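You operate a simulated robot arm through the tools that you are given. There is no shell and no other tool. Be economical: measure what you need, move in short steps, check, and stop when the job is done.

The job below is to be done with a simulated robot arm. You get a single attempt, and the scene is never put back.

## Task
Clamp the key in the jig, sand off its old glue with the fine block, then free it.
Fine: blue knob to HOLD, later to FREE; it stays in the jig, bar up; block back.
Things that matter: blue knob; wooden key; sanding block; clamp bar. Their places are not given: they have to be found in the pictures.

The check looks at the end state, three seconds after you hand in, the way a careful person would. Anything else that was tipped, shoved, dropped, spilled or broken makes it a failure.

## Robot
A 5-joint arm with a two-finger parallel gripper, fixed in place. Base frame: the origin is at the foot of the arm, x ahead of it, y to its left, z up; the work surface is at about z = 0. Lengths are in m, angles in rad, forces in N, time in s.
With the tool pointing down near the work surface it reaches from about 0.26 to 0.6 m from the base axis. Its first joint turns from -1.152 to 1.152 rad. The tool tilts only in the upright plane through the base axis and itself; it spins freely about its own axis. Payload 1.57 kg.
The tool frame sits at the grasp point between the pads (the TCP): z along the fingers, y along the line on which they close. The tips reach 0.03 m beyond it. The gripper opens to 0.08 m. The fingers are 0.017 m wide and 0.012 m thick; the gripper's body (0.04 by 0.082 m) begins 0.08 m behind the TCP.
Orientation is that of the tool frame in the base frame, as a unit quaternion [x, y, z, w]. With the fingers straight down and closing along the base's y, the tool's x points along the base's -x, its y along +y and its z along -z.

## Interface
- The arm moves only by the tool play_rows. Its argument "motion" is a list of rows, each a list of 7 numbers: the shift along the base's x, y, z in mm, then the turn, a rotation vector about the base's x, y, z in rad, then the finger opening in mm, from 0 to 80. In form: [[tx, ty, tz, wx, wy, wz, jaw], ...]. A call has 1 to 8 rows; each row shifts and turns the commanded pose from where the row before left it. Each row takes 0.2 s and may step no farther than 0.05 m and 0.15 rad from the row before; otherwise, or with a gripper value out of range, the whole call is refused. Where a pose cannot be reached the arm comes as near as it can. A force on the tool above 40 N (or 10 N above the force at the start of the call, whichever is more), or a blocked arm, ends the call early, and 0.2 s more pass. The fingers move at their own pace (about 0.153 m/s each) and stop on an object; they squeeze with about 21 N. The grip force told is the motor's: it shows also when the fingers shut on nothing. Time passes only in rows, and 0.2 s behind the last, so rows that do not move let the fingers close. The reply holds the time, the measured pose of the TCP, the force on the tool along the base axes, the opening and the grip force, in the units named above and with some noise.
- Cameras (640 x 400 px; columns grow to the right, rows downward): "scene" is fixed at [0.0425, 0.3942, 0.5323]; the picture's right is [-0.73, -0.68, 0.00], its down [-0.32, 0.35, -0.88] and it looks along [0.60, -0.64, -0.48] (base axes); focal length 325 px, centre (320, 200). "wrist" rides on the gripper at [0.072, -0.007, -0.122] in the tool frame; the picture's right is [0.09, 1.00, 0.00], its down [-0.84, 0.08, -0.54] and it looks along [-0.54, 0.05, 0.84] (tool axes); focal length 238 px, centre (320, 200).
- capture(camera): a new picture of that camera. No time passes.
- probe_pixels(camera, pixels): there is no depth. For up to 12 entries [column, row, z] of the newest picture of that camera ("zoom" is the newest enlarged one), the place [x, y] in the base frame at which the ray of that pixel passes the height z, good to about 0.002 m. No time passes.
- close_up(camera, box): a new picture of the part [left, top, right, bottom] of that camera's present view, enlarged. No time passes.
- job_done(): hands the job in; it is judged then, once.

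Keep the steps short. Do not move on a guess: measure, check each grasp and each placing, and mend mistakes. In all there are 80 turns and 34 pictures (those below and enlarged ones count). Leave the gripper open and the arm clear of the work at the hand-in unless told otherwise, and finish with a single line.

The tools are called after ">>>" by a JSON object that holds its "name" and its "arguments". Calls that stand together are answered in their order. play_rows: Moves the arm, as the interface text tells. Its arguments: {"type":"object","properties":{"motion":{"type":"array"}},"required":["motion"]} The other tools are called the same way: capture (camera) takes a picture; probe_pixels (camera, pixels) gives the place at which the rays of pixels pass given heights; close_up (camera, box) takes an enlarged picture of a part of a camera's view; job_done () hands the job in.

At the start:

```text
clock: 0.0
position: [0.3577, -0.1493, 0.3851]
orientation: [0.0, 1.0, 0.001, 0.0]
contact_force: [-0.2, 0.1, 0.4]
grip_width: 0.0801
grip_force: 0.0
```

scene: 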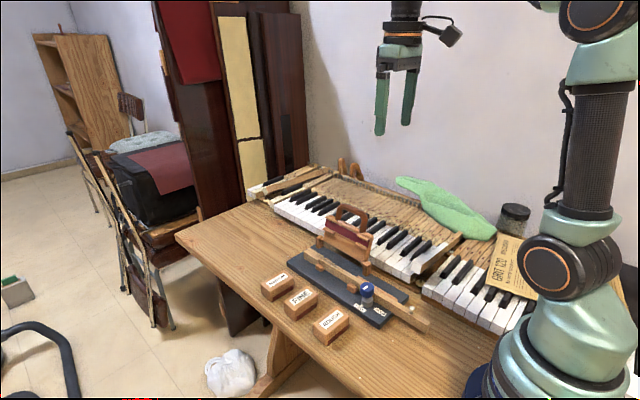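
wrist: 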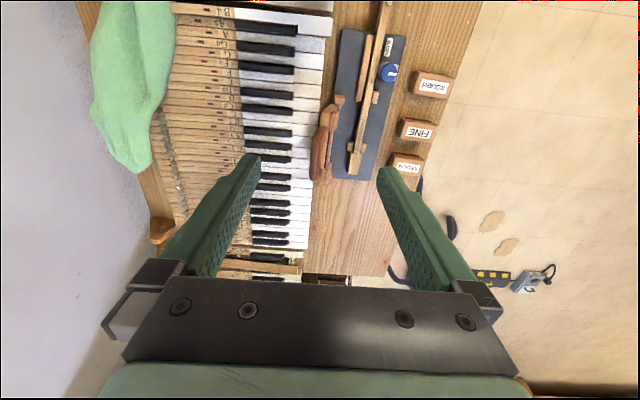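

I see the jig in the scene picture around (355,290), with a blue knob at (367,290) and three blocks at (277,286), (300,302) and (331,325). I'll enlarge that area in both cameras.

>>> {"name": "close_up", "arguments": {"camera": "scene", "box": [250, 190, 450, 350]}}

>>> {"name": "close_up", "arguments": {"camera": "wrist", "box": [290, 0, 480, 190]}}

```text
2.50 times, centred on (350, 270) of scene
```

zoom: 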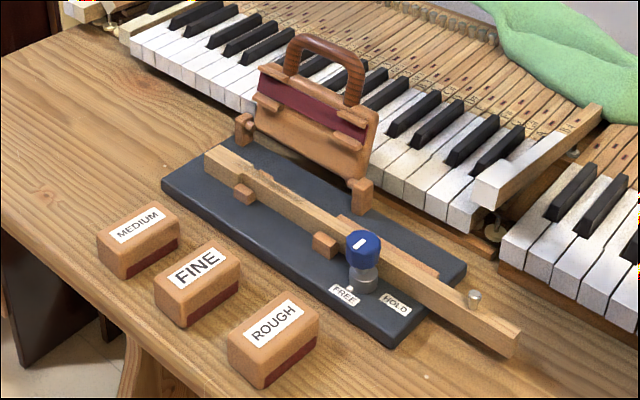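

```text
2.11 times, centred on (385, 95) of wrist
```

zoom: 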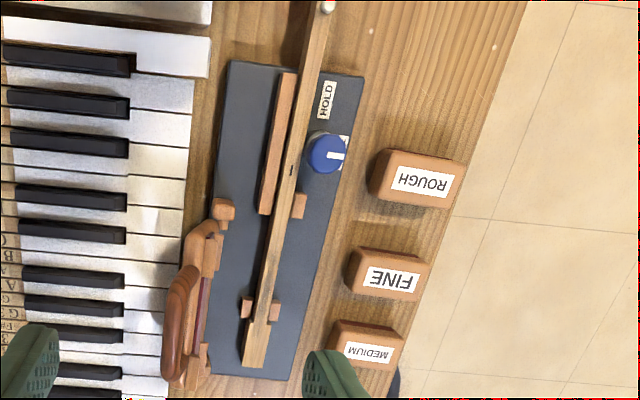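

The bar with the arched handle stands upright behind the key. The key runs roughly along x, slightly askew, with ROUGH nearest the base. I'll probe the main features in the enlarged wrist picture.

>>> {"name": "probe_pixels", "arguments": {"camera": "zoom", "pixels": [[231, 62, 0.01], [363, 76, 0.01], [288, 380, 0.01], [327, 155, 0.05], [252, 365, 0.03], [328, 8, 0.03], [390, 280, 0.03], [421, 182, 0.03], [368, 352, 0.03], [222, 209, 0.03], [175, 325, 0.08], [297, 205, 0.02]]}}

>>> {"name": "close_up", "arguments": {"camera": "scene", "box": [300, 190, 400, 270]}}

>>> {"name": "close_up", "arguments": {"camera": "scene", "box": [335, 260, 435, 340]}}

```text
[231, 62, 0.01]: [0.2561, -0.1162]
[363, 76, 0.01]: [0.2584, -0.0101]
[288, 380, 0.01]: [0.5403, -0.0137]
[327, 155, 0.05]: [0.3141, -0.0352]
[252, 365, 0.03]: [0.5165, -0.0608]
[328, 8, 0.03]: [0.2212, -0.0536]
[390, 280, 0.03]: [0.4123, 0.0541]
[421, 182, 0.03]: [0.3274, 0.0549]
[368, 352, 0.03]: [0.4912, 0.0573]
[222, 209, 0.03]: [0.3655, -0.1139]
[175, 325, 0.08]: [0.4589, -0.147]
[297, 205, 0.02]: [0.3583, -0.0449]
```

```text
5.00 times, centred on (350, 230) of scene
```

zoom: 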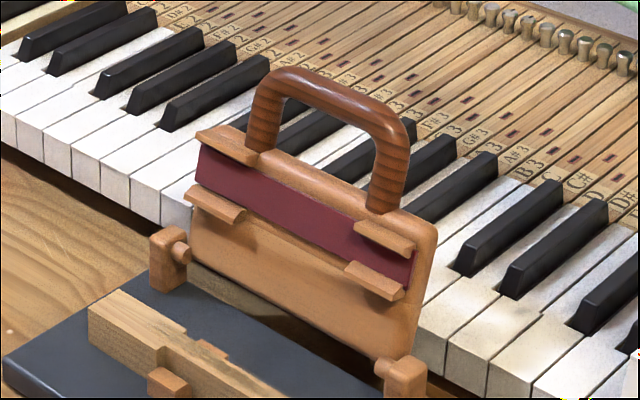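

```text
5.00 times, centred on (385, 300) of scene
```

zoom: 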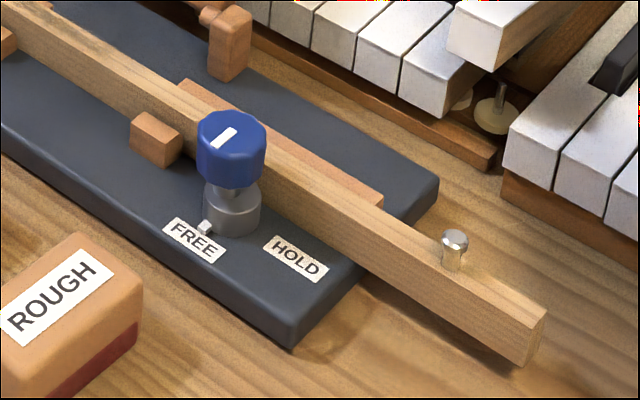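

The bar is hinged on two posts at about x 0.37–0.53, y −0.11. It carries guide lugs and a red pad. The key sits between the pegs and the fence, and its far end shows marks. I'll bring the wrist camera closer above the jig, staying high, to inspect it.

>>> {"name": "play_rows", "arguments": {"motion": [[-20, 35, -40, 0, 0, 0, 80], [-20, 35, -40, 0, 0, 0, 80], [-17, 30, -40, 0, 0, 0, 80], [0, 0, 0, 0, 0, 0, 80]]}}

>>> {"name": "capture", "arguments": {"camera": "wrist"}}

```text
refused: row 1 steps farther than a row can; nothing moved
```

```text
27 pictures are left
```

wrist: 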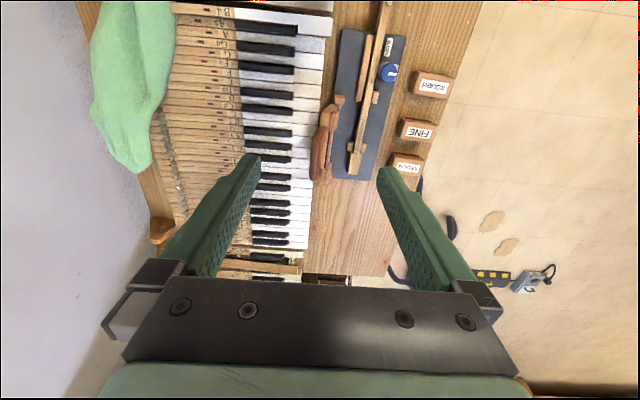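

The first row was just over 50 mm, so the call was refused. I'll repeat it in smaller steps.

>>> {"name": "play_rows", "arguments": {"motion": [[-15, 25, -32, 0, 0, 0, 80], [-15, 25, -32, 0, 0, 0, 80], [-15, 25, -32, 0, 0, 0, 80], [-13, 25, -30, 0, 0, 0, 80], [0, 0, 0, 0, 0, 0, 80]]}}

```text
clock: 1.2
position: [0.2995, -0.0484, 0.2589]
orientation: [0.001, 1.0, 0.0, 0.001]
contact_force: [0.3, 0.0, 0.1]
grip_width: 0.0801
grip_force: 0.0
```

Next, a close view from here.

>>> {"name": "capture", "arguments": {"camera": "wrist"}}

```text
26 pictures are left
```

wrist: 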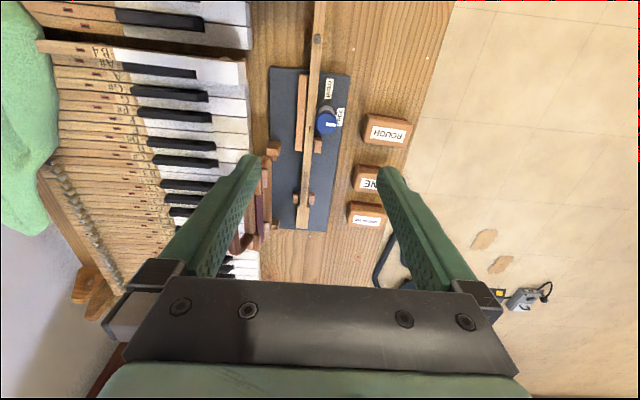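

>>> {"name": "close_up", "arguments": {"camera": "wrist", "box": [230, 60, 390, 240]}}

```text
2.22 times, centred on (310, 150) of wrist
```

zoom: 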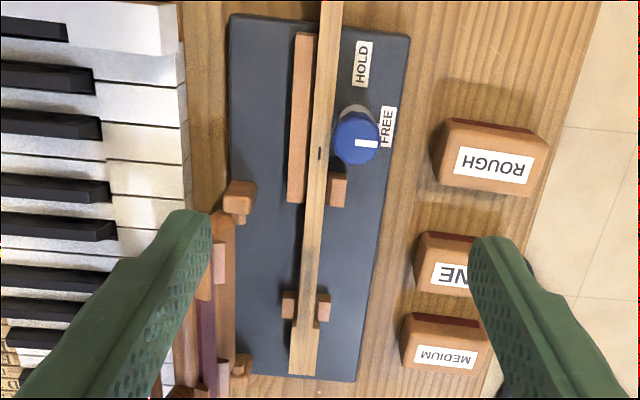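

The knob's white line points to FREE (+y), and HOLD lies toward −x. I need to know where the glue is, so I'll enlarge the key's far part.

>>> {"name": "close_up", "arguments": {"camera": "scene", "box": [305, 235, 365, 285]}}

>>> {"name": "close_up", "arguments": {"camera": "wrist", "box": [280, 100, 360, 240]}}

```text
8.00 times, centred on (335, 260) of scene
```

zoom: 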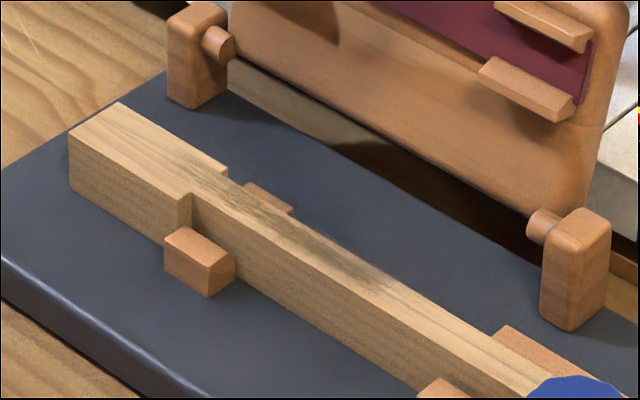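

```text
2.86 times, centred on (320, 170) of wrist
```

zoom: 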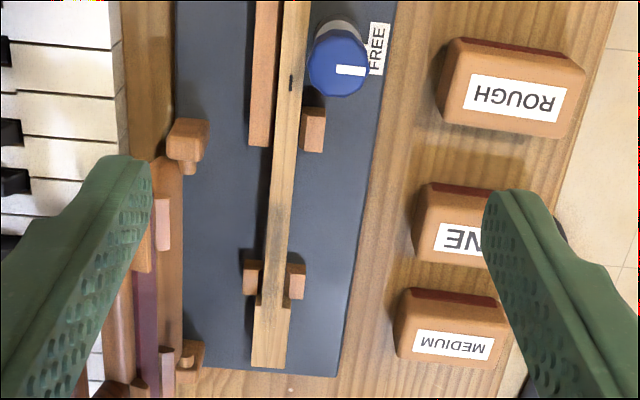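

The gray glue smear is on top of the key, from the shoulder at the pegs toward the knob side, so the bar has to be up while sanding. I'll triangulate the knob top, block and key from both cameras.

>>> {"name": "probe_pixels", "arguments": {"camera": "zoom", "pixels": [[338, 70, 0.04], [338, 70, 0.055], [338, 70, 0.07], [273, 290, 0.02], [273, 290, 0.03], [273, 290, 0.04], [282, 190, 0.03], [270, 364, 0.03], [290, 83, 0.03], [312, 130, 0.02]]}}

>>> {"name": "probe_pixels", "arguments": {"camera": "scene", "pixels": [[367, 286.5, 0.04], [367, 286.5, 0.055], [367, 286.5, 0.07], [319.5, 259, 0.02], [319.5, 259, 0.03], [319.5, 259, 0.04], [343, 271, 0.03], [324, 258, 0.03], [300, 297, 0.03], [300, 297, 0.04], [283, 297, 0], [309, 256, 0.03]]}}

```text
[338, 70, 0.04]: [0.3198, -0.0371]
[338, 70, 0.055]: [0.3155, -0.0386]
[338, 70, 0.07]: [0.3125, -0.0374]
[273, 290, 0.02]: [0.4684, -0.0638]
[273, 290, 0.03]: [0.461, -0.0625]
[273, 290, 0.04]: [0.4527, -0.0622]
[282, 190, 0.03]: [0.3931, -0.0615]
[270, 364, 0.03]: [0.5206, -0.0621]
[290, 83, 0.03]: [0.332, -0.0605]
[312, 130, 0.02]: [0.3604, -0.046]
```

```text
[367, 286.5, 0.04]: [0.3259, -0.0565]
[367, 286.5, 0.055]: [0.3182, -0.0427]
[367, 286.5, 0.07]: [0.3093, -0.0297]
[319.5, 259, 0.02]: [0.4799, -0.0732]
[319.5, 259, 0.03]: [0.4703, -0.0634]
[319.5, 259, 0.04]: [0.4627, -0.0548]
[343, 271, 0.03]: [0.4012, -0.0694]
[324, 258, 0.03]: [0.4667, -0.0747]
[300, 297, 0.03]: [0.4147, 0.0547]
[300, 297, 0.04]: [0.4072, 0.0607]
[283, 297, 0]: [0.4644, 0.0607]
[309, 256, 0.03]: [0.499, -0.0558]
```

Key top is at z ≈ 0.03 and its centreline at y ≈ −0.062. The knob top is at about (0.3145, −0.038, 0.061), and it is about 28 mm wide. I'll move above the knob with the fingers closing along y and check before going down.

>>> {"name": "play_rows", "arguments": {"motion": [[5, 4, -40, 0, 0, 0, 60], [5, 3, -40, 0, 0, 0, 60], [5, 3, -40, 0, 0, 0, 60], [0, 0, -24, 0, 0, 0, 60], [0, 0, 0, 0, 0, 0, 60]]}}

>>> {"name": "capture", "arguments": {"camera": "wrist"}}

```text
clock: 2.4
position: [0.3146, -0.0395, 0.1141]
orientation: [0.0, 1.0, 0.0, 0.001]
contact_force: [0.5, -0.9, -0.1]
grip_width: 0.0599
grip_force: 0.2
```

```text
22 pictures are left
```

wrist: 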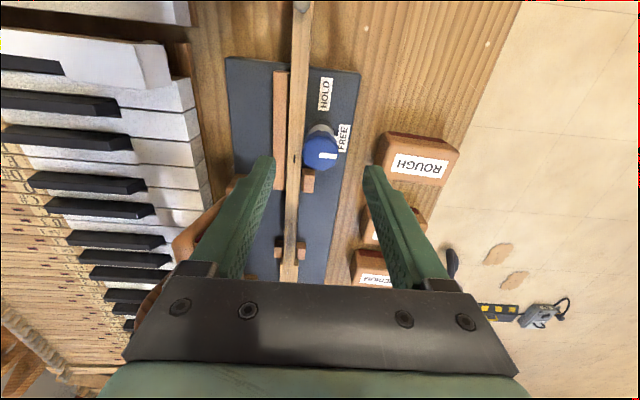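

The knob top appears at (319,154), between the fingers. I'll check its place and size.

>>> {"name": "probe_pixels", "arguments": {"camera": "wrist", "pixels": [[320, 154, 0.06], [303, 153, 0.06], [337, 153, 0.06], [319, 171, 0.06], [321, 137, 0.06], [322, 130, 0.02], [386, 158, 0.03], [291, 200, 0.03], [289, 258, 0.03], [301, 196, 0.03], [284, 200, 0.03]]}}

```text
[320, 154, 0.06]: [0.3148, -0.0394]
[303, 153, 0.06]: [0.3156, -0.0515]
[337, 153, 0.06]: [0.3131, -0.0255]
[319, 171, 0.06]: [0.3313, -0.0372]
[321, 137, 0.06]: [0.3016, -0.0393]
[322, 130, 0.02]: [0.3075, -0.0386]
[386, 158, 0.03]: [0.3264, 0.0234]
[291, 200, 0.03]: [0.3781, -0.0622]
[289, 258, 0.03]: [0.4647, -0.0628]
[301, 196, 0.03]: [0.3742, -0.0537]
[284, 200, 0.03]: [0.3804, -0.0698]
```

The knob centre is (0.315, −0.039), about 27 mm wide. I'll go down until the tips are at z ≈ 0.043, above the key, and close.

>>> {"name": "play_rows", "arguments": {"motion": [[0, 0, -20, 0, 0, 0, 60], [0, 0, -21, 0, 0, 0, 60], [0, 0, 0, 0, 0, 0, 26], [0, 0, 0, 0, 0, 0, 22], [0, 0, 0, 0, 0, 0, 22]]}}

>>> {"name": "capture", "arguments": {"camera": "scene"}}

```text
clock: 3.6
position: [0.3159, -0.0395, 0.0736]
orientation: [0.0, 1.0, 0.001, -0.001]
contact_force: [0.9, 7.6, -0.8]
grip_width: 0.0291
grip_force: 3.4
```

```text
21 pictures are left
```

scene: 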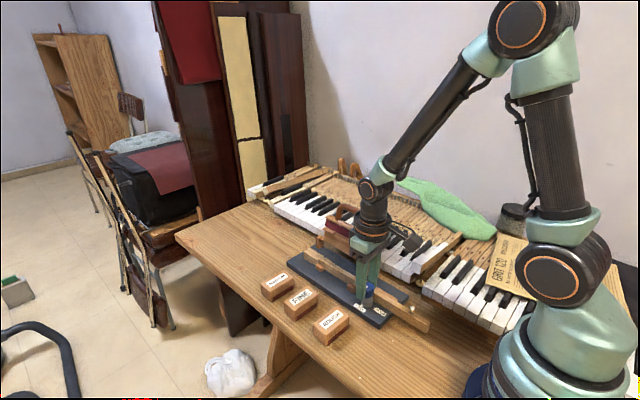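

The fingers touch the knob at 29 mm, with a 7.6 N sideways push, so I'm slightly off centre. I'll shift 1 mm toward +y and squeeze a little more.

>>> {"name": "play_rows", "arguments": {"motion": [[0, 1, 0, 0, 0, 0, 15], [0, 0, 0, 0, 0, 0, 15], [0, 0, 0, 0, 0, 0, 15]]}}

```text
clock: 4.4
position: [0.3151, -0.0375, 0.0751]
orientation: [0.001, 1.0, 0.0, 0.0]
contact_force: [1.5, -3.9, 0.4]
grip_width: 0.0283
grip_force: 20.9
```

The knob is firmly gripped at 28 mm and 21 N. I'll turn it +90° about z toward HOLD, half first.

>>> {"name": "play_rows", "arguments": {"motion": [[0, 0, 0, 0, 0, 0.14, 15], [0, 0, 0, 0, 0, 0.14, 15], [0, 0, 0, 0, 0, 0.14, 15], [0, 0, 0, 0, 0, 0.14, 15], [0, 0, 0, 0, 0, 0.14, 15]]}}

>>> {"name": "close_up", "arguments": {"camera": "scene", "box": [280, 190, 440, 340]}}

```text
clock: 5.6
position: [0.3147, -0.0359, 0.0738]
orientation: [-0.345, 0.939, 0.0, 0.0]
contact_force: [0.6, 10.7, -1.6]
grip_width: 0.0281
grip_force: 21.0
```

```text
2.67 times, centred on (360, 265) of scene
```

zoom: 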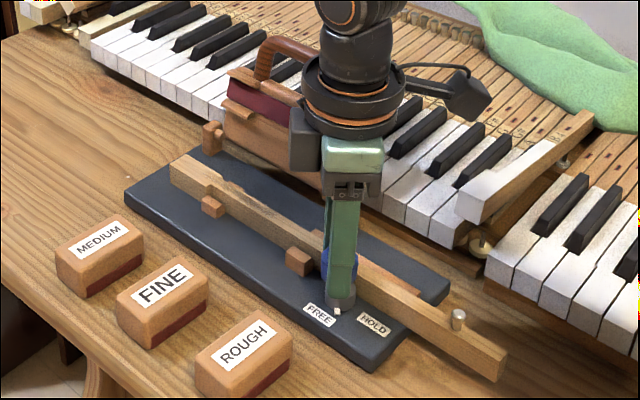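

The knob's white tab moves toward HOLD and the bar stays put. I'll continue the remaining turn.

>>> {"name": "play_rows", "arguments": {"motion": [[0, 0, 0, 0, 0, 0.14, 15], [0, 0, 0, 0, 0, 0.14, 15], [0, 0, 0, 0, 0, 0.14, 15], [0, 0, 0, 0, 0, 0.14, 15], [0, 0, 0, 0, 0, 0.14, 15], [0, 0, 0, 0, 0, 0.14, 15], [0, 0, 0, 0, 0, 0.03, 15]]}}

>>> {"name": "close_up", "arguments": {"camera": "scene", "box": [280, 190, 440, 340]}}

```text
clock: 7.2
position: [0.3119, -0.0371, 0.0734]
orientation: [-0.707, 0.708, 0.002, -0.002]
contact_force: [-15.5, 2.4, 3.9]
grip_width: 0.0283
grip_force: 21.2
```

```text
2.67 times, centred on (360, 265) of scene
```

zoom: 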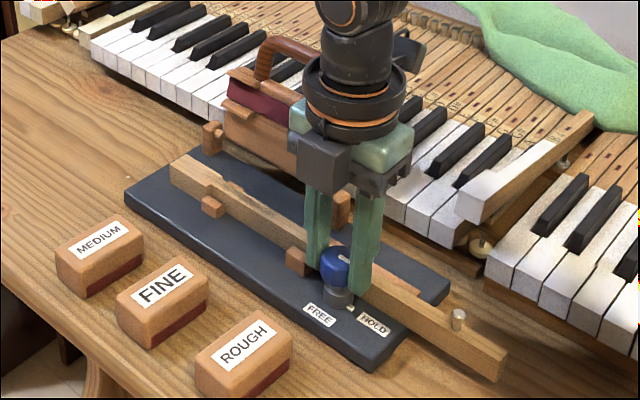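

The tab now points to HOLD. I'll open, lift straight up, and look with the wrist camera.

>>> {"name": "play_rows", "arguments": {"motion": [[0, 0, 0, 0, 0, 0, 50], [0, 0, 0, 0, 0, 0, 50], [0, 0, 40, 0, 0, 0, 50], [0, 0, 45, 0, 0, 0, 60], [0, 0, 0, 0, 0, 0, 60]]}}

>>> {"name": "close_up", "arguments": {"camera": "scene", "box": [335, 260, 435, 340]}}

```text
clock: 8.4
position: [0.3134, -0.0367, 0.1599]
orientation: [-0.707, 0.708, 0.0, -0.001]
contact_force: [0.1, -0.5, 0.9]
grip_width: 0.0604
grip_force: 0.1
```

```text
5.00 times, centred on (385, 300) of scene
```

zoom: 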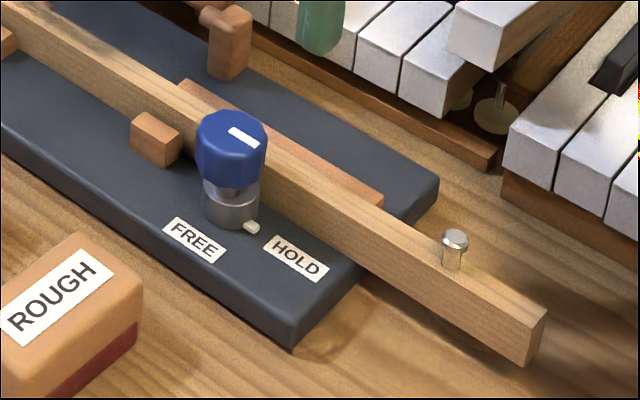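

The knob is at HOLD, the key is unmoved, and the bar is still up. Next is the FINE block at about (0.41, 0.055). I'll move there high up while spinning the tool by −180°, so the wrist camera ends on the +y side, away from the bar.

>>> {"name": "play_rows", "arguments": {"motion": [[0, 12, 5, 0, 0, -0.149, 80], [0, 12, 5, 0, 0, -0.149, 80], [0, 12, 5, 0, 0, -0.149, 80], [0, 12, 5, 0, 0, -0.149, 80], [0, 12, 5, 0, 0, -0.149, 80], [0, 12, 5, 0, 0, -0.149, 80], [0, 12, 5, 0, 0, -0.149, 80], [0, 7, 5, 0, 0, -0.149, 80]]}}

>>> {"name": "play_rows", "arguments": {"motion": [[12, 0, 0, 0, 0, -0.149, 80], [12, 0, 0, 0, 0, -0.149, 80], [12, 0, 0, 0, 0, -0.149, 80], [12, 0, 0, 0, 0, -0.149, 80], [12, 0, 0, 0, 0, -0.149, 80], [12, 0, 0, 0, 0, -0.149, 80], [12, 0, 0, 0, 0, -0.149, 80], [12, 0, 0, 0, 0, -0.149, 80]]}}

>>> {"name": "play_rows", "arguments": {"motion": [[0, 0, 0, 0, 0, -0.149, 80], [0, 0, 0, 0, 0, -0.149, 80], [0, 0, 0, 0, 0, -0.149, 80], [0, 0, 0, 0, 0, -0.149, 80], [0, 0, 0, 0, 0, -0.149, 80], [0, 0, 0, 0, 0, -0.013, 80], [0, 0, 0, 0, 0, 0, 80]]}}

>>> {"name": "capture", "arguments": {"camera": "wrist"}}

```text
clock: 10.2
position: [0.3142, 0.0534, 0.1991]
orientation: [-0.187, 0.982, 0.001, 0.0]
contact_force: [-1.3, 0.4, -0.2]
grip_width: 0.0798
grip_force: 0.1
```

```text
clock: 12.0
position: [0.4102, 0.0525, 0.2]
orientation: [0.399, 0.917, 0.001, 0.0]
contact_force: [-0.9, 0.4, 1.1]
grip_width: 0.0802
grip_force: 0.0
```

```text
clock: 13.6
position: [0.4101, 0.0516, 0.1993]
orientation: [0.709, 0.705, 0.0, 0.001]
contact_force: [0.0, -0.6, 0.8]
grip_width: 0.0801
grip_force: 0.1
```

```text
17 pictures are left
```

wrist: 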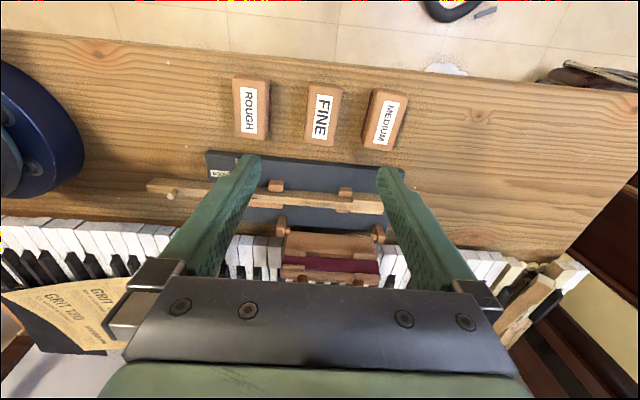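

FINE is at (322,114). I'll enlarge it to measure its size and yaw.

>>> {"name": "close_up", "arguments": {"camera": "wrist", "box": [270, 70, 370, 160]}}

```text
4.44 times, centred on (320, 115) of wrist
```

zoom: 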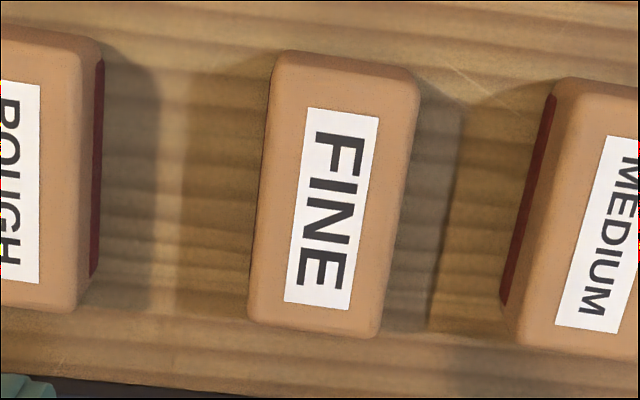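

>>> {"name": "probe_pixels", "arguments": {"camera": "zoom", "pixels": [[277, 55, 0.035], [419, 75, 0.035], [378, 335, 0.035], [250, 318, 0.035], [343, 115, 0.035], [318, 302, 0.035], [331, 206, 0.03], [331, 206, 0.035], [331, 206, 0.04], [343, 115, 0.03], [318, 302, 0.03]]}}

>>> {"name": "close_up", "arguments": {"camera": "scene", "box": [270, 270, 350, 340]}}

```text
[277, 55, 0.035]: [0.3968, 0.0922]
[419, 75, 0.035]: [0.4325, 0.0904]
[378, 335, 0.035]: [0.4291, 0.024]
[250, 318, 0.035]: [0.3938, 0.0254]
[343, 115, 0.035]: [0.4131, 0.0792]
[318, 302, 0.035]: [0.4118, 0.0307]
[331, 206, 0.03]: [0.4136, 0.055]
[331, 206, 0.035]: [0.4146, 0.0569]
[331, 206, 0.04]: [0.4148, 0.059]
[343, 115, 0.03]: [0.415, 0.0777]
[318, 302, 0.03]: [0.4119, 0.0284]
```

```text
5.71 times, centred on (310, 305) of scene
```

zoom: 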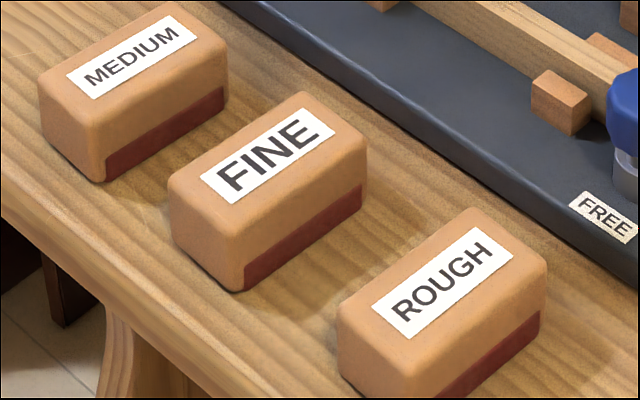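

FINE is about 36 × 65 mm, top z ≈ 0.032, centred near (0.413, 0.057), with yaw ≈ −0.045. I'll check the clearance to MEDIUM and ROUGH.

>>> {"name": "probe_pixels", "arguments": {"camera": "wrist", "pixels": [[361, 140, 0.0], [361, 140, 0.015], [371, 91, 0.0], [373, 90, 0.03], [270, 130, 0.0], [271, 84, 0.0], [338, 113, 0.03], [307, 113, 0.03]]}}

```text
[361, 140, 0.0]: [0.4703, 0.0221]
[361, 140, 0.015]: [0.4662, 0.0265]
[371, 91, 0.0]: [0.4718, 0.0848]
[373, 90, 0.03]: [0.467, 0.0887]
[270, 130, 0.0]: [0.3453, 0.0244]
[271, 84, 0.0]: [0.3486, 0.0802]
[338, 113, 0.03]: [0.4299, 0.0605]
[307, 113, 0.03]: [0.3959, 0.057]
```

Clearances are about 37 mm on the MEDIUM side and 47 mm on the ROUGH side. With a 54 mm opening I'll centre over FINE and lower in stages.

>>> {"name": "play_rows", "arguments": {"motion": [[3, 5, -35, 0, 0, -0.045, 54], [0, 0, -45, 0, 0, 0, 54], [0, 0, -39, 0, 0, 0, 54], [0, 0, 0, 0, 0, 0, 54]]}}

>>> {"name": "close_up", "arguments": {"camera": "wrist", "box": [220, 60, 420, 230]}}

```text
clock: 14.6
position: [0.4132, 0.0576, 0.0786]
orientation: [0.724, 0.69, 0.0, 0.0]
contact_force: [-0.3, 0.3, -0.2]
grip_width: 0.0542
grip_force: 0.1
```

```text
2.35 times, centred on (320, 145) of wrist
```

zoom: 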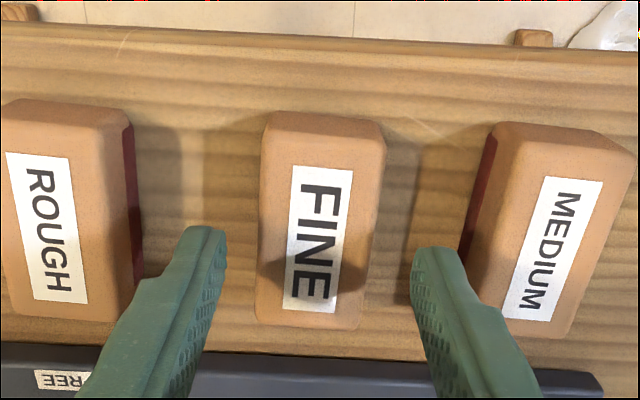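

The fingers straddle FINE evenly. I'll go down 38 mm (tips at z ≈ 0.01) and close.

>>> {"name": "play_rows", "arguments": {"motion": [[0, 0, -20, 0, 0, 0, 54], [0, 0, -18, 0, 0, 0, 54], [0, 0, 0, 0, 0, 0, 28], [0, 0, 0, 0, 0, 0, 25], [0, 0, 0, 0, 0, 0, 25]]}}

```text
clock: 15.8
position: [0.4139, 0.0567, 0.0418]
orientation: [0.724, 0.69, 0.0, 0.0]
contact_force: [-2.0, -0.5, 5.4]
grip_width: 0.0386
grip_force: 21.2
```

FINE is gripped at 38.6 mm with 21 N. I'll lift it and check.

>>> {"name": "play_rows", "arguments": {"motion": [[0, 0, 40, 0, 0, 0, 25], [0, 0, 40, 0, 0, 0, 25], [0, 0, 0, 0, 0, 0.045, 25]]}}

>>> {"name": "capture", "arguments": {"camera": "wrist"}}

>>> {"name": "close_up", "arguments": {"camera": "scene", "box": [250, 180, 450, 340]}}

```text
clock: 16.6
position: [0.4131, 0.0574, 0.123]
orientation: [0.708, 0.706, 0.001, 0.0]
contact_force: [0.7, 0.8, -0.7]
grip_width: 0.0385
grip_force: 20.6
```

```text
13 pictures are left
```

wrist: 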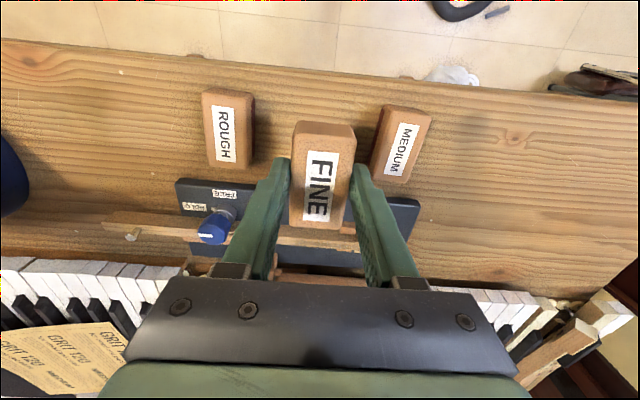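

```text
2.50 times, centred on (350, 260) of scene
```

zoom: 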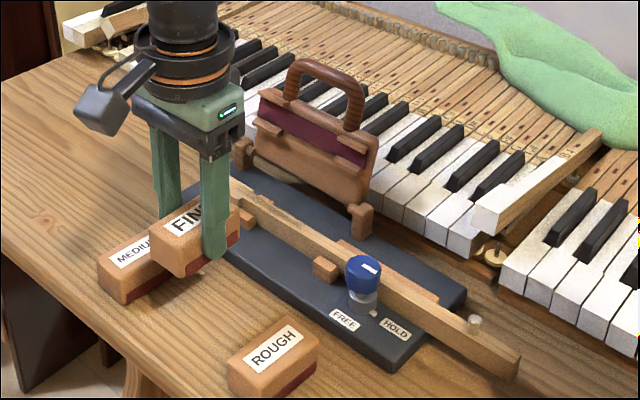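

FINE is held level. I'll carry it over the glue at (0.425, −0.055) and lower to 10 mm above the key.

>>> {"name": "play_rows", "arguments": {"motion": [[3, -38, 0, 0, 0, 0, 25], [4, -38, 0, 0, 0, 0, 25], [5, -36, 0, 0, 0, 0, 25], [0, 0, -40, 0, 0, 0, 25], [0, 0, 0, 0, 0, 0, 25]]}}

>>> {"name": "close_up", "arguments": {"camera": "scene", "box": [280, 180, 420, 300]}}

```text
clock: 17.8
position: [0.4246, -0.054, 0.0828]
orientation: [0.709, 0.706, 0.0, 0.0]
contact_force: [-0.3, 0.6, 0.4]
grip_width: 0.0389
grip_force: 20.9
```

```text
3.33 times, centred on (350, 240) of scene
```

zoom: 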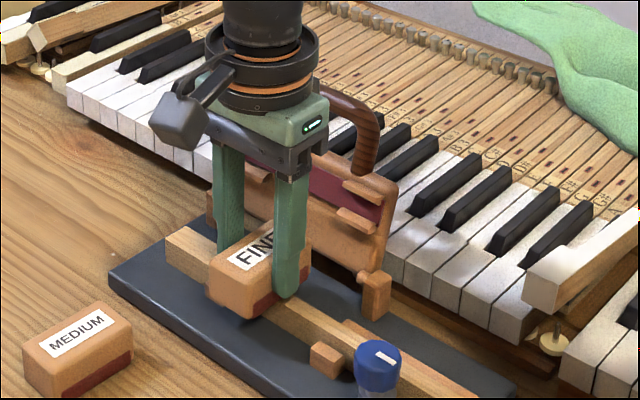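

The bar is clear of the hand. I'll lower gently to contact.

>>> {"name": "play_rows", "arguments": {"motion": [[0, 0, -4, 0, 0, 0, 25], [0, 0, -4, 0, 0, 0, 25], [0, 0, -2, 0, 0, 0, 25], [0, 0, -2, 0, 0, 0, 25]]}}

```text
clock: 18.8
position: [0.4252, -0.053, 0.0718]
orientation: [0.708, 0.706, 0.002, 0.0]
contact_force: [-1.0, -0.1, 22.8]
grip_width: 0.0386
grip_force: 21.1
```

Contact: 23 N at z = 0.0718. I'll ease off 0.7 mm and begin strokes along x over the glue.

>>> {"name": "play_rows", "arguments": {"motion": [[0, 0, 0.7, 0, 0, 0, 25], [12, 0, 0, 0, 0, 0, 25], [12, 0, 0, 0, 0, 0, 25], [-12, 0, 0, 0, 0, 0, 25], [-12, 0, 0, 0, 0, 0, 25], [-12, 0, 0, 0, 0, 0, 25], [-12, 0, 0, 0, 0, 0, 25], [-10, 0, 0, 0, 0, 0, 25]]}}

```text
clock: 20.6
position: [0.3901, -0.0533, 0.0704]
orientation: [0.708, 0.706, 0.0, 0.0]
contact_force: [1.9, 0.3, 4.7]
grip_width: 0.039
grip_force: 21.3
```

The stroke ran smoothly, with 5 N at the near end. I'll press 0.4 mm more and make full strokes from x 0.39 to 0.46 and back.

>>> {"name": "play_rows", "arguments": {"motion": [[14, 0, -0.4, 0, 0, 0, 25], [14, 0, 0, 0, 0, 0, 25], [14, 0, 0, 0, 0, 0, 25], [14, 0, 0, 0, 0, 0, 25], [12, 0, 0, 0, 0, 0, 25], [-14, 0, 0, 0, 0, 0, 25], [-14, 0, 0, 0, 0, 0, 25], [-14, 0, 0, 0, 0, 0, 25]]}}

>>> {"name": "play_rows", "arguments": {"motion": [[-14, 0, 0, 0, 0, 0, 25], [-12, 0, 0, 0, 0, 0, 25], [14, 0, 0, 0, 0, 0, 25], [14, 0, 0, 0, 0, 0, 25], [14, 0, 0, 0, 0, 0, 25], [14, 0, 0, 0, 0, 0, 25], [12, 0, 0, 0, 0, 0, 25]]}}

>>> {"name": "play_rows", "arguments": {"motion": [[-14, 0, 0, 0, 0, 0, 25], [-14, 0, 0, 0, 0, 0, 25], [-14, 0, 0, 0, 0, 0, 25], [-14, 0, 0, 0, 0, 0, 25], [-12, 0, 0, 0, 0, 0, 25], [14, 0, 0, 0, 0, 0, 25], [14, 0, 0, 0, 0, 0, 25]]}}

```text
clock: 21.7
position: [0.4461, -0.0552, 0.0703]
orientation: [0.709, 0.705, -0.004, -0.006]
contact_force: [-6.0, 0.7, 8.1]
grip_width: 0.0392
grip_force: 21.2
stopped in row 5: the force on the tool passed its limit (the readings are from after the stop); the commanded pose is now the measured one
```

```text
clock: 22.6
position: [0.4386, -0.0538, 0.0706]
orientation: [0.71, 0.704, -0.007, -0.009]
contact_force: [-1.9, 0.2, 5.5]
grip_width: 0.0387
grip_force: 20.9
stopped in row 4: the force on the tool passed its limit (the readings are from after the stop); the commanded pose is now the measured one
```

```text
clock: 24.0
position: [0.3723, -0.0529, 0.0708]
orientation: [0.709, 0.705, -0.012, -0.015]
contact_force: [-2.3, 0.4, 6.9]
grip_width: 0.0388
grip_force: 21.1
stopped in row 6: the force on the tool passed its limit (the readings are from after the stop); the commanded pose is now the measured one
```

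Three calls stopped on force when moving toward +x, so something catches, and a small tilt has built up. I'll lift off and look.

>>> {"name": "play_rows", "arguments": {"motion": [[0, 0, 30, 0, 0, 0, 25], [20, 25, 40, 0, 0, 0, 25], [0, 40, 20, 0, 0, 0, 25], [0, 40, 0, 0, 0, 0, 25]]}}

>>> {"name": "close_up", "arguments": {"camera": "scene", "box": [280, 190, 440, 340]}}

```text
refused: row 2 steps farther than a row can; nothing moved
```

```text
2.67 times, centred on (360, 265) of scene
```

zoom: 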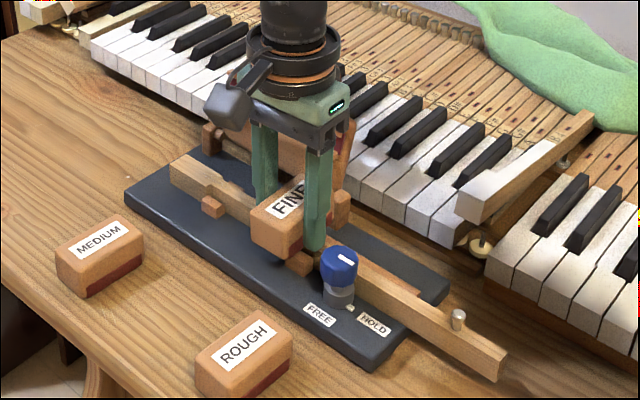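

I'll lift off in smaller steps and undo the tilt (about 0.038 rad around y).

>>> {"name": "play_rows", "arguments": {"motion": [[0, 0, 30, -0.004, -0.038, 0.006, 25], [10, 25, 30, 0, 0, 0, 25], [10, 40, 0, 0, 0, 0, 25], [0, 40, 0, 0, 0, 0, 25], [0, 0, 0, 0, 0, 0, 25]]}}

>>> {"name": "close_up", "arguments": {"camera": "scene", "box": [305, 235, 385, 300]}}

```text
clock: 25.2
position: [0.3924, 0.0518, 0.1305]
orientation: [0.708, 0.707, -0.001, -0.001]
contact_force: [-0.8, 0.0, -0.6]
grip_width: 0.0392
grip_force: 21.2
```

```text
6.15 times, centred on (345, 268) of scene
```

zoom: 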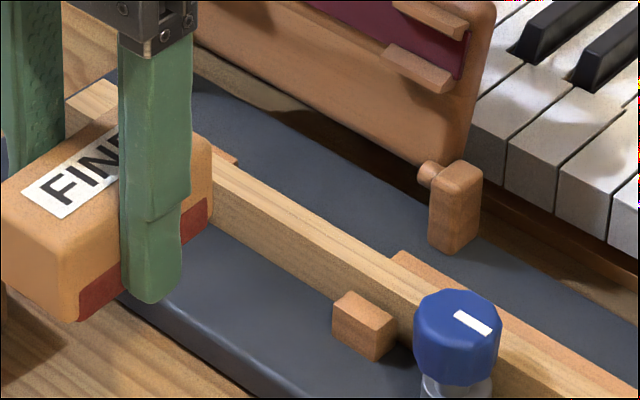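

The smear is gone from the visible part. I'll move the block aside (+x, +y) to see the rest up to the shoulder.

>>> {"name": "play_rows", "arguments": {"motion": [[25, 25, 20, 0, 0, 0, 25], [25, 25, 10, 0, 0, 0, 25], [10, 10, 0, 0, 0, 0, 25], [0, 0, 0, 0, 0, 0, 25]]}}

>>> {"name": "close_up", "arguments": {"camera": "scene", "box": [305, 235, 385, 300]}}

```text
clock: 26.2
position: [0.4523, 0.1112, 0.1607]
orientation: [0.708, 0.706, 0.0, 0.0]
contact_force: [-0.1, -0.1, -0.3]
grip_width: 0.0388
grip_force: 21.1
```

```text
6.15 times, centred on (345, 268) of scene
```

zoom: 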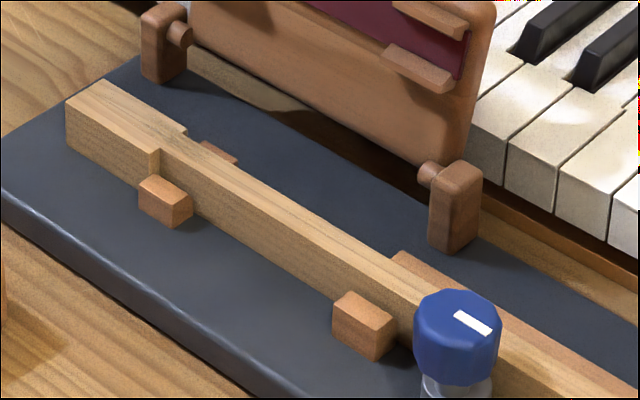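

It is nearly clean, but the area by the shoulder (170,130 in this zoom) still looks a little dark. I'll enlarge that.

>>> {"name": "close_up", "arguments": {"camera": "scene", "box": [310, 243, 340, 267]}}

```text
16.00 times, centred on (325, 255) of scene
```

zoom: 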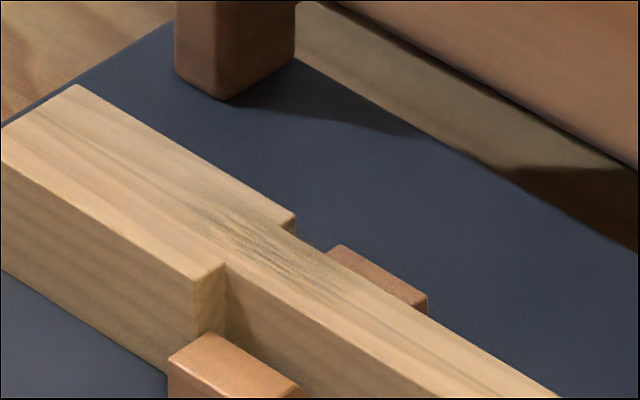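

Some glue remains around the shoulder, from about (175,195) to (350,300) here. I'll measure that range and the block-relative numbers.

>>> {"name": "probe_pixels", "arguments": {"camera": "zoom", "pixels": [[175, 195, 0.03], [350, 295, 0.03], [250, 240, 0.03], [420, 300, 0.02], [340, 245, 0.02], [300, 215, 0.03], [225, 265, 0.03], [80, 85, 0.03], [2, 140, 0.03]]}}

```text
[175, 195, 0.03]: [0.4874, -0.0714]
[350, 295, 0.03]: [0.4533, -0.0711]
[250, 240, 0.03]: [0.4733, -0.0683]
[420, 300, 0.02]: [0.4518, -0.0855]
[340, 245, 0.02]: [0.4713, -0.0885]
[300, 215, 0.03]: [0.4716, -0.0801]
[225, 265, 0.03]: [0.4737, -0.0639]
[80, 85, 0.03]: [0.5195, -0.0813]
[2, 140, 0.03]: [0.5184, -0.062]
```

The scene and wrist rays only agree if the key top is at z ≈ 0.039. So on first contact at about 0.08, FINE slid upward in the fingers, and the fingertips then scraped, which explains the catching. I'll set FINE down at its home spot, regrip higher, and press more lightly.

>>> {"name": "play_rows", "arguments": {"motion": [[-13, -18, -25, 0, 0, -0.045, 25], [-13, -18, -25, 0, 0, 0, 25], [-13, -18, -25, 0, 0, 0, 25], [0, 0, -30, 0, 0, 0, 25], [0, 0, -10, 0, 0, 0, 25], [0, 0, -5, 0, 0, 0, 25], [0, 0, 0, 0, 0, 0, 25]]}}

>>> {"name": "close_up", "arguments": {"camera": "scene", "box": [260, 255, 360, 335]}}

```text
clock: 27.8
position: [0.415, 0.0577, 0.0399]
orientation: [0.723, 0.691, -0.001, -0.001]
contact_force: [0.0, 1.0, -0.5]
grip_width: 0.0387
grip_force: 20.8
```

```text
5.00 times, centred on (310, 295) of scene
```

zoom: 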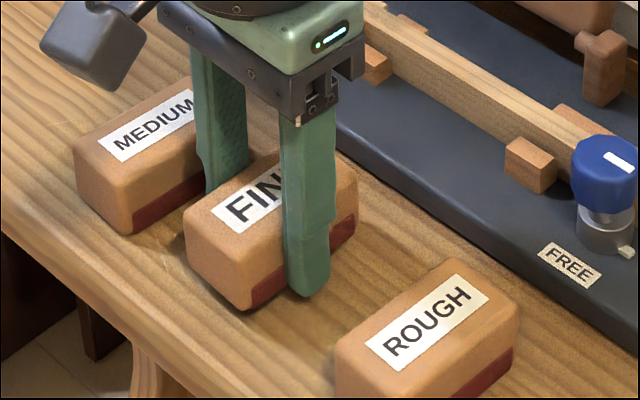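

There is no contact yet at z 0.040, which confirms the slip. I'll lower slowly, watching the force.

>>> {"name": "play_rows", "arguments": {"motion": [[-1.5, -0.5, -2, 0, 0, 0, 25], [0, 0, -2, 0, 0, 0, 25], [0, 0, -1, 0, 0, 0, 25], [0, 0, 0, 0, 0, 0, 25]]}}

```text
clock: 28.8
position: [0.4128, 0.0564, 0.0364]
orientation: [0.723, 0.691, 0.0, -0.001]
contact_force: [-0.2, -0.2, -0.3]
grip_width: 0.0386
grip_force: 21.5
```

>>> {"name": "play_rows", "arguments": {"motion": [[0, 0, -1.5, 0, 0, 0, 25], [0, 0, -1, 0, 0, 0, 25], [0, 0, 0, 0, 0, 0, 25]]}}

```text
clock: 29.6
position: [0.413, 0.0575, 0.0331]
orientation: [0.723, 0.691, -0.001, 0.0]
contact_force: [0.0, -0.8, -0.2]
grip_width: 0.0384
grip_force: 20.9
```

Still just above the table. One more millimetre, then I'll open; any drop is 1–2 mm at most. Then I'll rise to z ≈ 0.045 and regrip.

>>> {"name": "play_rows", "arguments": {"motion": [[0, 0, -1.2, 0, 0, 0, 25], [0, 0, 0, 0, 0, 0, 25], [0, 0, 0, 0, 0, 0, 54], [0, 0, 0, 0, 0, 0, 54], [0, 0, 13, 0, 0, 0, 54], [0, 0, 0, 0, 0, 0, 28], [0, 0, 0, 0, 0, 0, 25], [0, 0, 0, 0, 0, 0, 25]]}}

>>> {"name": "close_up", "arguments": {"camera": "scene", "box": [260, 255, 360, 335]}}

```text
clock: 31.4
position: [0.4121, 0.0573, 0.043]
orientation: [0.724, 0.69, -0.001, 0.0]
contact_force: [-0.4, 0.5, 0.6]
grip_width: 0.0386
grip_force: 21.1
```

```text
5.00 times, centred on (310, 295) of scene
```

zoom: 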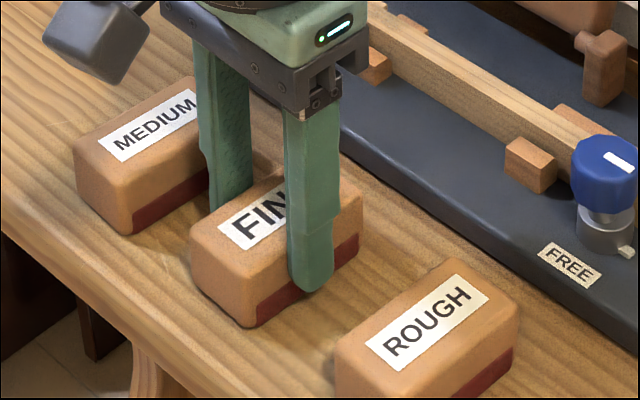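

FINE is regripped with the tips about 13 mm above its underside. Contact on the key should now come at z ≈ 0.082. I'll lift, carry it to (0.455, −0.055), and stop above.

>>> {"name": "play_rows", "arguments": {"motion": [[0, 0, 40, 0, 0, 0.045, 25], [0, 0, 35, 0, 0, 0, 25], [14, -37, 0, 0, 0, 0, 25], [14, -37, 0, 0, 0, 0, 25], [14, -38, 0, 0, 0, 0, 25], [0, 0, -25, 0, 0, 0, 25], [0, 0, 0, 0, 0, 0, 25]]}}

>>> {"name": "play_rows", "arguments": {"motion": [[0, 0, -4, 0, 0, 0, 25], [0, 0, -3, 0, 0, 0, 25], [0, 0, 0, 0, 0, 0, 25]]}}

```text
clock: 33.0
position: [0.4547, -0.0564, 0.0947]
orientation: [0.707, 0.707, -0.002, -0.002]
contact_force: [0.3, 0.2, -0.5]
grip_width: 0.0385
grip_force: 21.4
```

```text
clock: 33.8
position: [0.4544, -0.0555, 0.0875]
orientation: [0.708, 0.707, 0.0, -0.001]
contact_force: [0.2, -0.3, -0.4]
grip_width: 0.0387
grip_force: 21.3
```

No contact yet at 0.0875. I'll continue in 1 mm steps.

>>> {"name": "play_rows", "arguments": {"motion": [[0, 0, -1.5, 0, 0, 0, 25], [0, 0, -1, 0, 0, 0, 25], [0, 0, 0, 0, 0, 0, 25]]}}

>>> {"name": "play_rows", "arguments": {"motion": [[0, 0, -1, 0, 0, 0, 25], [0, 0, -0.7, 0, 0, 0, 25], [0, 0, 0, 0, 0, 0, 25]]}}

```text
clock: 34.6
position: [0.4544, -0.0559, 0.0868]
orientation: [0.708, 0.706, -0.002, -0.001]
contact_force: [0.7, -0.8, -0.7]
grip_width: 0.0387
grip_force: 21.8
```

```text
clock: 35.4
position: [0.4545, -0.0552, 0.0833]
orientation: [0.707, 0.707, 0.0, -0.001]
contact_force: [-3.2, -0.6, 5.7]
grip_width: 0.0387
grip_force: 20.9
```

Contact: 5.7 N at z 0.083, as expected. I'll make strokes between x ≈ 0.435 and 0.475.

>>> {"name": "play_rows", "arguments": {"motion": [[10, 0, -0.2, 0, 0, 0, 25], [10, 0, 0, 0, 0, 0, 25], [-10, 0, 0, 0, 0, 0, 25], [-10, 0, 0, 0, 0, 0, 25], [-10, 0, 0, 0, 0, 0, 25], [-10, 0, 0, 0, 0, 0, 25], [10, 0, 0, 0, 0, 0, 25], [10, 0, 0, 0, 0, 0, 25]]}}

>>> {"name": "play_rows", "arguments": {"motion": [[10, 0, 0, 0, 0, 0, 25], [12, 0, 0, 0, 0, 0, 25], [-12, 0, 0, 0, 0, 0, 25], [-10, 0, 0, 0, 0, 0, 25], [-10, 0, 0, 0, 0, 0, 25], [-10, 0, 0, 0, 0, 0, 25], [10, 0, 0, 0, 0, 0, 25], [10, 0, 0, 0, 0, 0, 25]]}}

```text
clock: 37.3
position: [0.4471, -0.0534, 0.0802]
orientation: [0.708, 0.706, -0.009, -0.011]
contact_force: [-6.5, 0.3, 8.5]
grip_width: 0.0389
grip_force: 21.4
stopped in row 8: the force on the tool passed its limit (the readings are from after the stop); the commanded pose is now the measured one
```

```text
clock: 37.7
position: [0.4481, -0.0543, 0.0803]
orientation: [0.709, 0.704, -0.017, -0.022]
contact_force: [-4.7, -0.2, 7.8]
grip_width: 0.0388
grip_force: 20.2
stopped in row 1: the force on the tool passed its limit (the readings are from after the stop); the commanded pose is now the measured one
```

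Pulling toward −x is smooth, but pushing toward +x jams at x ≈ 0.447, probably the block's leading edge catching at the wider head. I'll lift, take the tilt out, and look at the key.

>>> {"name": "play_rows", "arguments": {"motion": [[0, 0, 20, 0, 0, 0, 25], [0, 0, 20, -0.007, -0.055, 0.007, 25], [10, 35, 30, 0, 0, 0, 25], [10, 40, 15, 0, 0, 0, 25], [10, 45, 0, 0, 0, 0, 25], [10, 35, 0, 0, 0, 0, 25], [0, 0, 0, 0, 0, 0, 25]]}}

>>> {"name": "close_up", "arguments": {"camera": "scene", "box": [305, 240, 345, 272]}}

```text
clock: 39.3
position: [0.4894, 0.1003, 0.165]
orientation: [0.706, 0.708, 0.001, 0.001]
contact_force: [-0.4, -0.5, -0.8]
grip_width: 0.0389
grip_force: 20.7
```

```text
12.50 times, centred on (325, 256) of scene
```

zoom: 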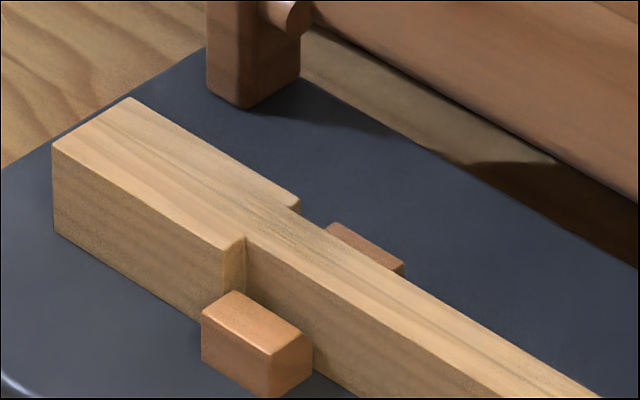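

The key looks practically clean, with only a faint grain-like shade at the shoulder. To be thorough I'll make pull-only strokes (toward −x) over the whole glue length, starting at x ≈ 0.475.

>>> {"name": "play_rows", "arguments": {"motion": [[-4, -40, -10, 0, 0, 0, 25], [-4, -40, -10, 0, 0, 0, 25], [-4, -40, -10, 0, 0, 0, 25], [-2, -35, -20, 0, 0, 0, 25], [0, 0, -25, 0, 0, 0, 25], [0, 0, -3, 0, 0, 0, 25], [0, 0, 0, 0, 0, 0, 25]]}}

>>> {"name": "play_rows", "arguments": {"motion": [[0, 0, -2, 0, 0, 0, 25], [0, 0, -1, 0, 0, 0, 25], [0, 0, 0, 0, 0, 0, 25]]}}

```text
clock: 40.9
position: [0.4744, -0.0546, 0.0863]
orientation: [0.706, 0.708, 0.001, 0.001]
contact_force: [-0.3, -0.7, -0.6]
grip_width: 0.0387
grip_force: 20.7
```

```text
clock: 41.7
position: [0.4742, -0.0547, 0.0846]
orientation: [0.707, 0.707, 0.002, 0.001]
contact_force: [-0.2, 1.1, -0.9]
grip_width: 0.039
grip_force: 21.1
```

>>> {"name": "play_rows", "arguments": {"motion": [[0, 0, -1, 0, 0, 0, 25], [0, 0, -0.7, 0, 0, 0, 25], [0, 0, 0, 0, 0, 0, 25]]}}

```text
clock: 42.5
position: [0.4741, -0.0549, 0.0817]
orientation: [0.707, 0.708, 0.001, 0.001]
contact_force: [-0.7, -0.5, -0.4]
grip_width: 0.0387
grip_force: 21.1
```

>>> {"name": "play_rows", "arguments": {"motion": [[0, 0, -0.8, 0, 0, 0, 25], [0, 0, -0.6, 0, 0, 0, 25], [0, 0, 0, 0, 0, 0, 25]]}}

```text
clock: 43.3
position: [0.4745, -0.0554, 0.0802]
orientation: [0.707, 0.708, 0.002, 0.001]
contact_force: [-0.1, 0.9, -0.5]
grip_width: 0.0389
grip_force: 20.8
```

>>> {"name": "play_rows", "arguments": {"motion": [[0, 0, -0.8, 0, 0, 0, 25], [0, 0, -0.6, 0, 0, 0, 25], [0, 0, 0, 0, 0, 0, 25]]}}

```text
clock: 44.1
position: [0.4741, -0.0539, 0.0793]
orientation: [0.706, 0.708, 0.0, 0.001]
contact_force: [-1.0, -0.8, 4.3]
grip_width: 0.0387
grip_force: 21.0
```

Contact at 0.079 with 4.3 N. I'll pull toward −x over the whole glue length.

>>> {"name": "play_rows", "arguments": {"motion": [[-10, 0, -0.3, 0, 0, 0, 25], [-12, 0, 0, 0, 0, 0, 25], [-12, 0, 0, 0, 0, 0, 25], [-12, 0, 0, 0, 0, 0, 25], [-12, 0, 0, 0, 0, 0, 25], [-12, 0, 0, 0, 0, 0, 25], [-12, 0, 0, 0, 0, 0, 25], [0, 0, 12, 0, 0, 0, 25]]}}

>>> {"name": "play_rows", "arguments": {"motion": [[40, 0, 0, 0, 0, 0, 25], [42, 0, 0, 0, 0, 0, 25], [0, 0, -10, 0, 0, 0, 25], [0, 0, -1.2, 0, 0, 0, 25], [0, 0, -0.6, 0, 0, 0, 25], [0, 0, 0, 0, 0, 0, 25]]}}

```text
clock: 45.9
position: [0.3924, -0.0536, 0.0889]
orientation: [0.707, 0.707, 0.001, 0.001]
contact_force: [-0.4, -0.4, 0.2]
grip_width: 0.0385
grip_force: 21.0
```

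```text
clock: 47.3
position: [0.4745, -0.0533, 0.0785]
orientation: [0.706, 0.708, 0.001, 0.002]
contact_force: [0.2, 0.3, 1.7]
grip_width: 0.0384
grip_force: 20.8
```

The first pull went cleanly and I'm back at light contact. Now two more pulls with slightly more pressure.

>>> {"name": "play_rows", "arguments": {"motion": [[-10, 0, -0.6, 0, 0, 0, 25], [-12, 0, 0, 0, 0, 0, 25], [-12, 0, 0, 0, 0, 0, 25], [-12, 0, 0, 0, 0, 0, 25], [-12, 0, 0, 0, 0, 0, 25], [-12, 0, 0, 0, 0, 0, 25], [-12, 0, 0, 0, 0, 0, 25], [0, 0, 12, 0, 0, 0, 25]]}}

>>> {"name": "play_rows", "arguments": {"motion": [[40, 0, 0, 0, 0, 0, 25], [42, 0, 0, 0, 0, 0, 25], [0, 0, -10, 0, 0, 0, 25], [0, 0, -1.4, 0, 0, 0, 25], [0, 0, -0.8, 0, 0, 0, 25], [0, 0, 0, 0, 0, 0, 25]]}}

>>> {"name": "play_rows", "arguments": {"motion": [[-10, 0, -0.4, 0, 0, 0, 25], [-12, 0, 0, 0, 0, 0, 25], [-12, 0, 0, 0, 0, 0, 25], [-12, 0, 0, 0, 0, 0, 25], [-12, 0, 0, 0, 0, 0, 25], [-12, 0, 0, 0, 0, 0, 25], [-12, 0, 0, 0, 0, 0, 25], [0, 0, 12, 0, 0, 0, 25]]}}

```text
clock: 49.1
position: [0.3913, -0.0525, 0.089]
orientation: [0.707, 0.707, 0.0, 0.0]
contact_force: [0.6, 0.7, 0.1]
grip_width: 0.0387
grip_force: 20.9
```

```text
clock: 50.5
position: [0.473, -0.0544, 0.0787]
orientation: [0.706, 0.708, 0.001, 0.001]
contact_force: [-0.4, 2.1, 7.7]
grip_width: 0.0387
grip_force: 21.1
```

```text
clock: 52.3
position: [0.39, -0.0554, 0.0874]
orientation: [0.706, 0.708, 0.0, -0.001]
contact_force: [-0.1, 0.1, -0.2]
grip_width: 0.0388
grip_force: 21.0
```

All pulls went smoothly. I'll lift, carry FINE back to its home (0.413, 0.057, yaw −0.045), and stop above the table.

>>> {"name": "play_rows", "arguments": {"motion": [[0, 0, 35, 0, 0, 0, 25], [7, 37, 0, 0, 0, 0, 25], [8, 37, 0, 0, 0, 0, 25], [8, 38, 0, 0, 0, -0.045, 25], [0, 0, -40, 0, 0, 0, 25], [0, 0, -30, 0, 0, 0, 25], [0, 0, -8, 0, 0, 0, 25], [0, 0, 0, 0, 0, 0, 25]]}}

```text
clock: 54.1
position: [0.415, 0.0584, 0.0477]
orientation: [0.722, 0.692, 0.001, 0.001]
contact_force: [0.4, 0.3, -0.6]
grip_width: 0.0387
grip_force: 21.0
```

>>> {"name": "play_rows", "arguments": {"motion": [[-1.5, -1, -3, 0, 0, 0, 25], [0, 0, -2, 0, 0, 0, 25], [0, 0, 0, 0, 0, 0, 25]]}}

>>> {"name": "play_rows", "arguments": {"motion": [[0, 0, -1, 0, 0, 0, 25], [0, 0, -0.7, 0, 0, 0, 25], [0, 0, 0, 0, 0, 0, 25]]}}

```text
clock: 54.9
position: [0.4124, 0.0571, 0.0417]
orientation: [0.722, 0.692, 0.001, 0.001]
contact_force: [1.2, -0.2, -1.3]
grip_width: 0.0386
grip_force: 21.5
```

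```text
clock: 55.7
position: [0.4139, 0.057, 0.0404]
orientation: [0.722, 0.692, 0.0, 0.0]
contact_force: [-0.1, 0.4, -0.6]
grip_width: 0.0387
grip_force: 20.8
```

>>> {"name": "play_rows", "arguments": {"motion": [[0, 0, -1, 0, 0, 0, 25], [0, 0, -0.7, 0, 0, 0, 25], [0, 0, 0, 0, 0, 0, 25]]}}

```text
clock: 56.5
position: [0.4151, 0.0564, 0.0382]
orientation: [0.722, 0.692, 0.001, 0.001]
contact_force: [-5.3, -0.5, 15.5]
grip_width: 0.0388
grip_force: 20.4
```

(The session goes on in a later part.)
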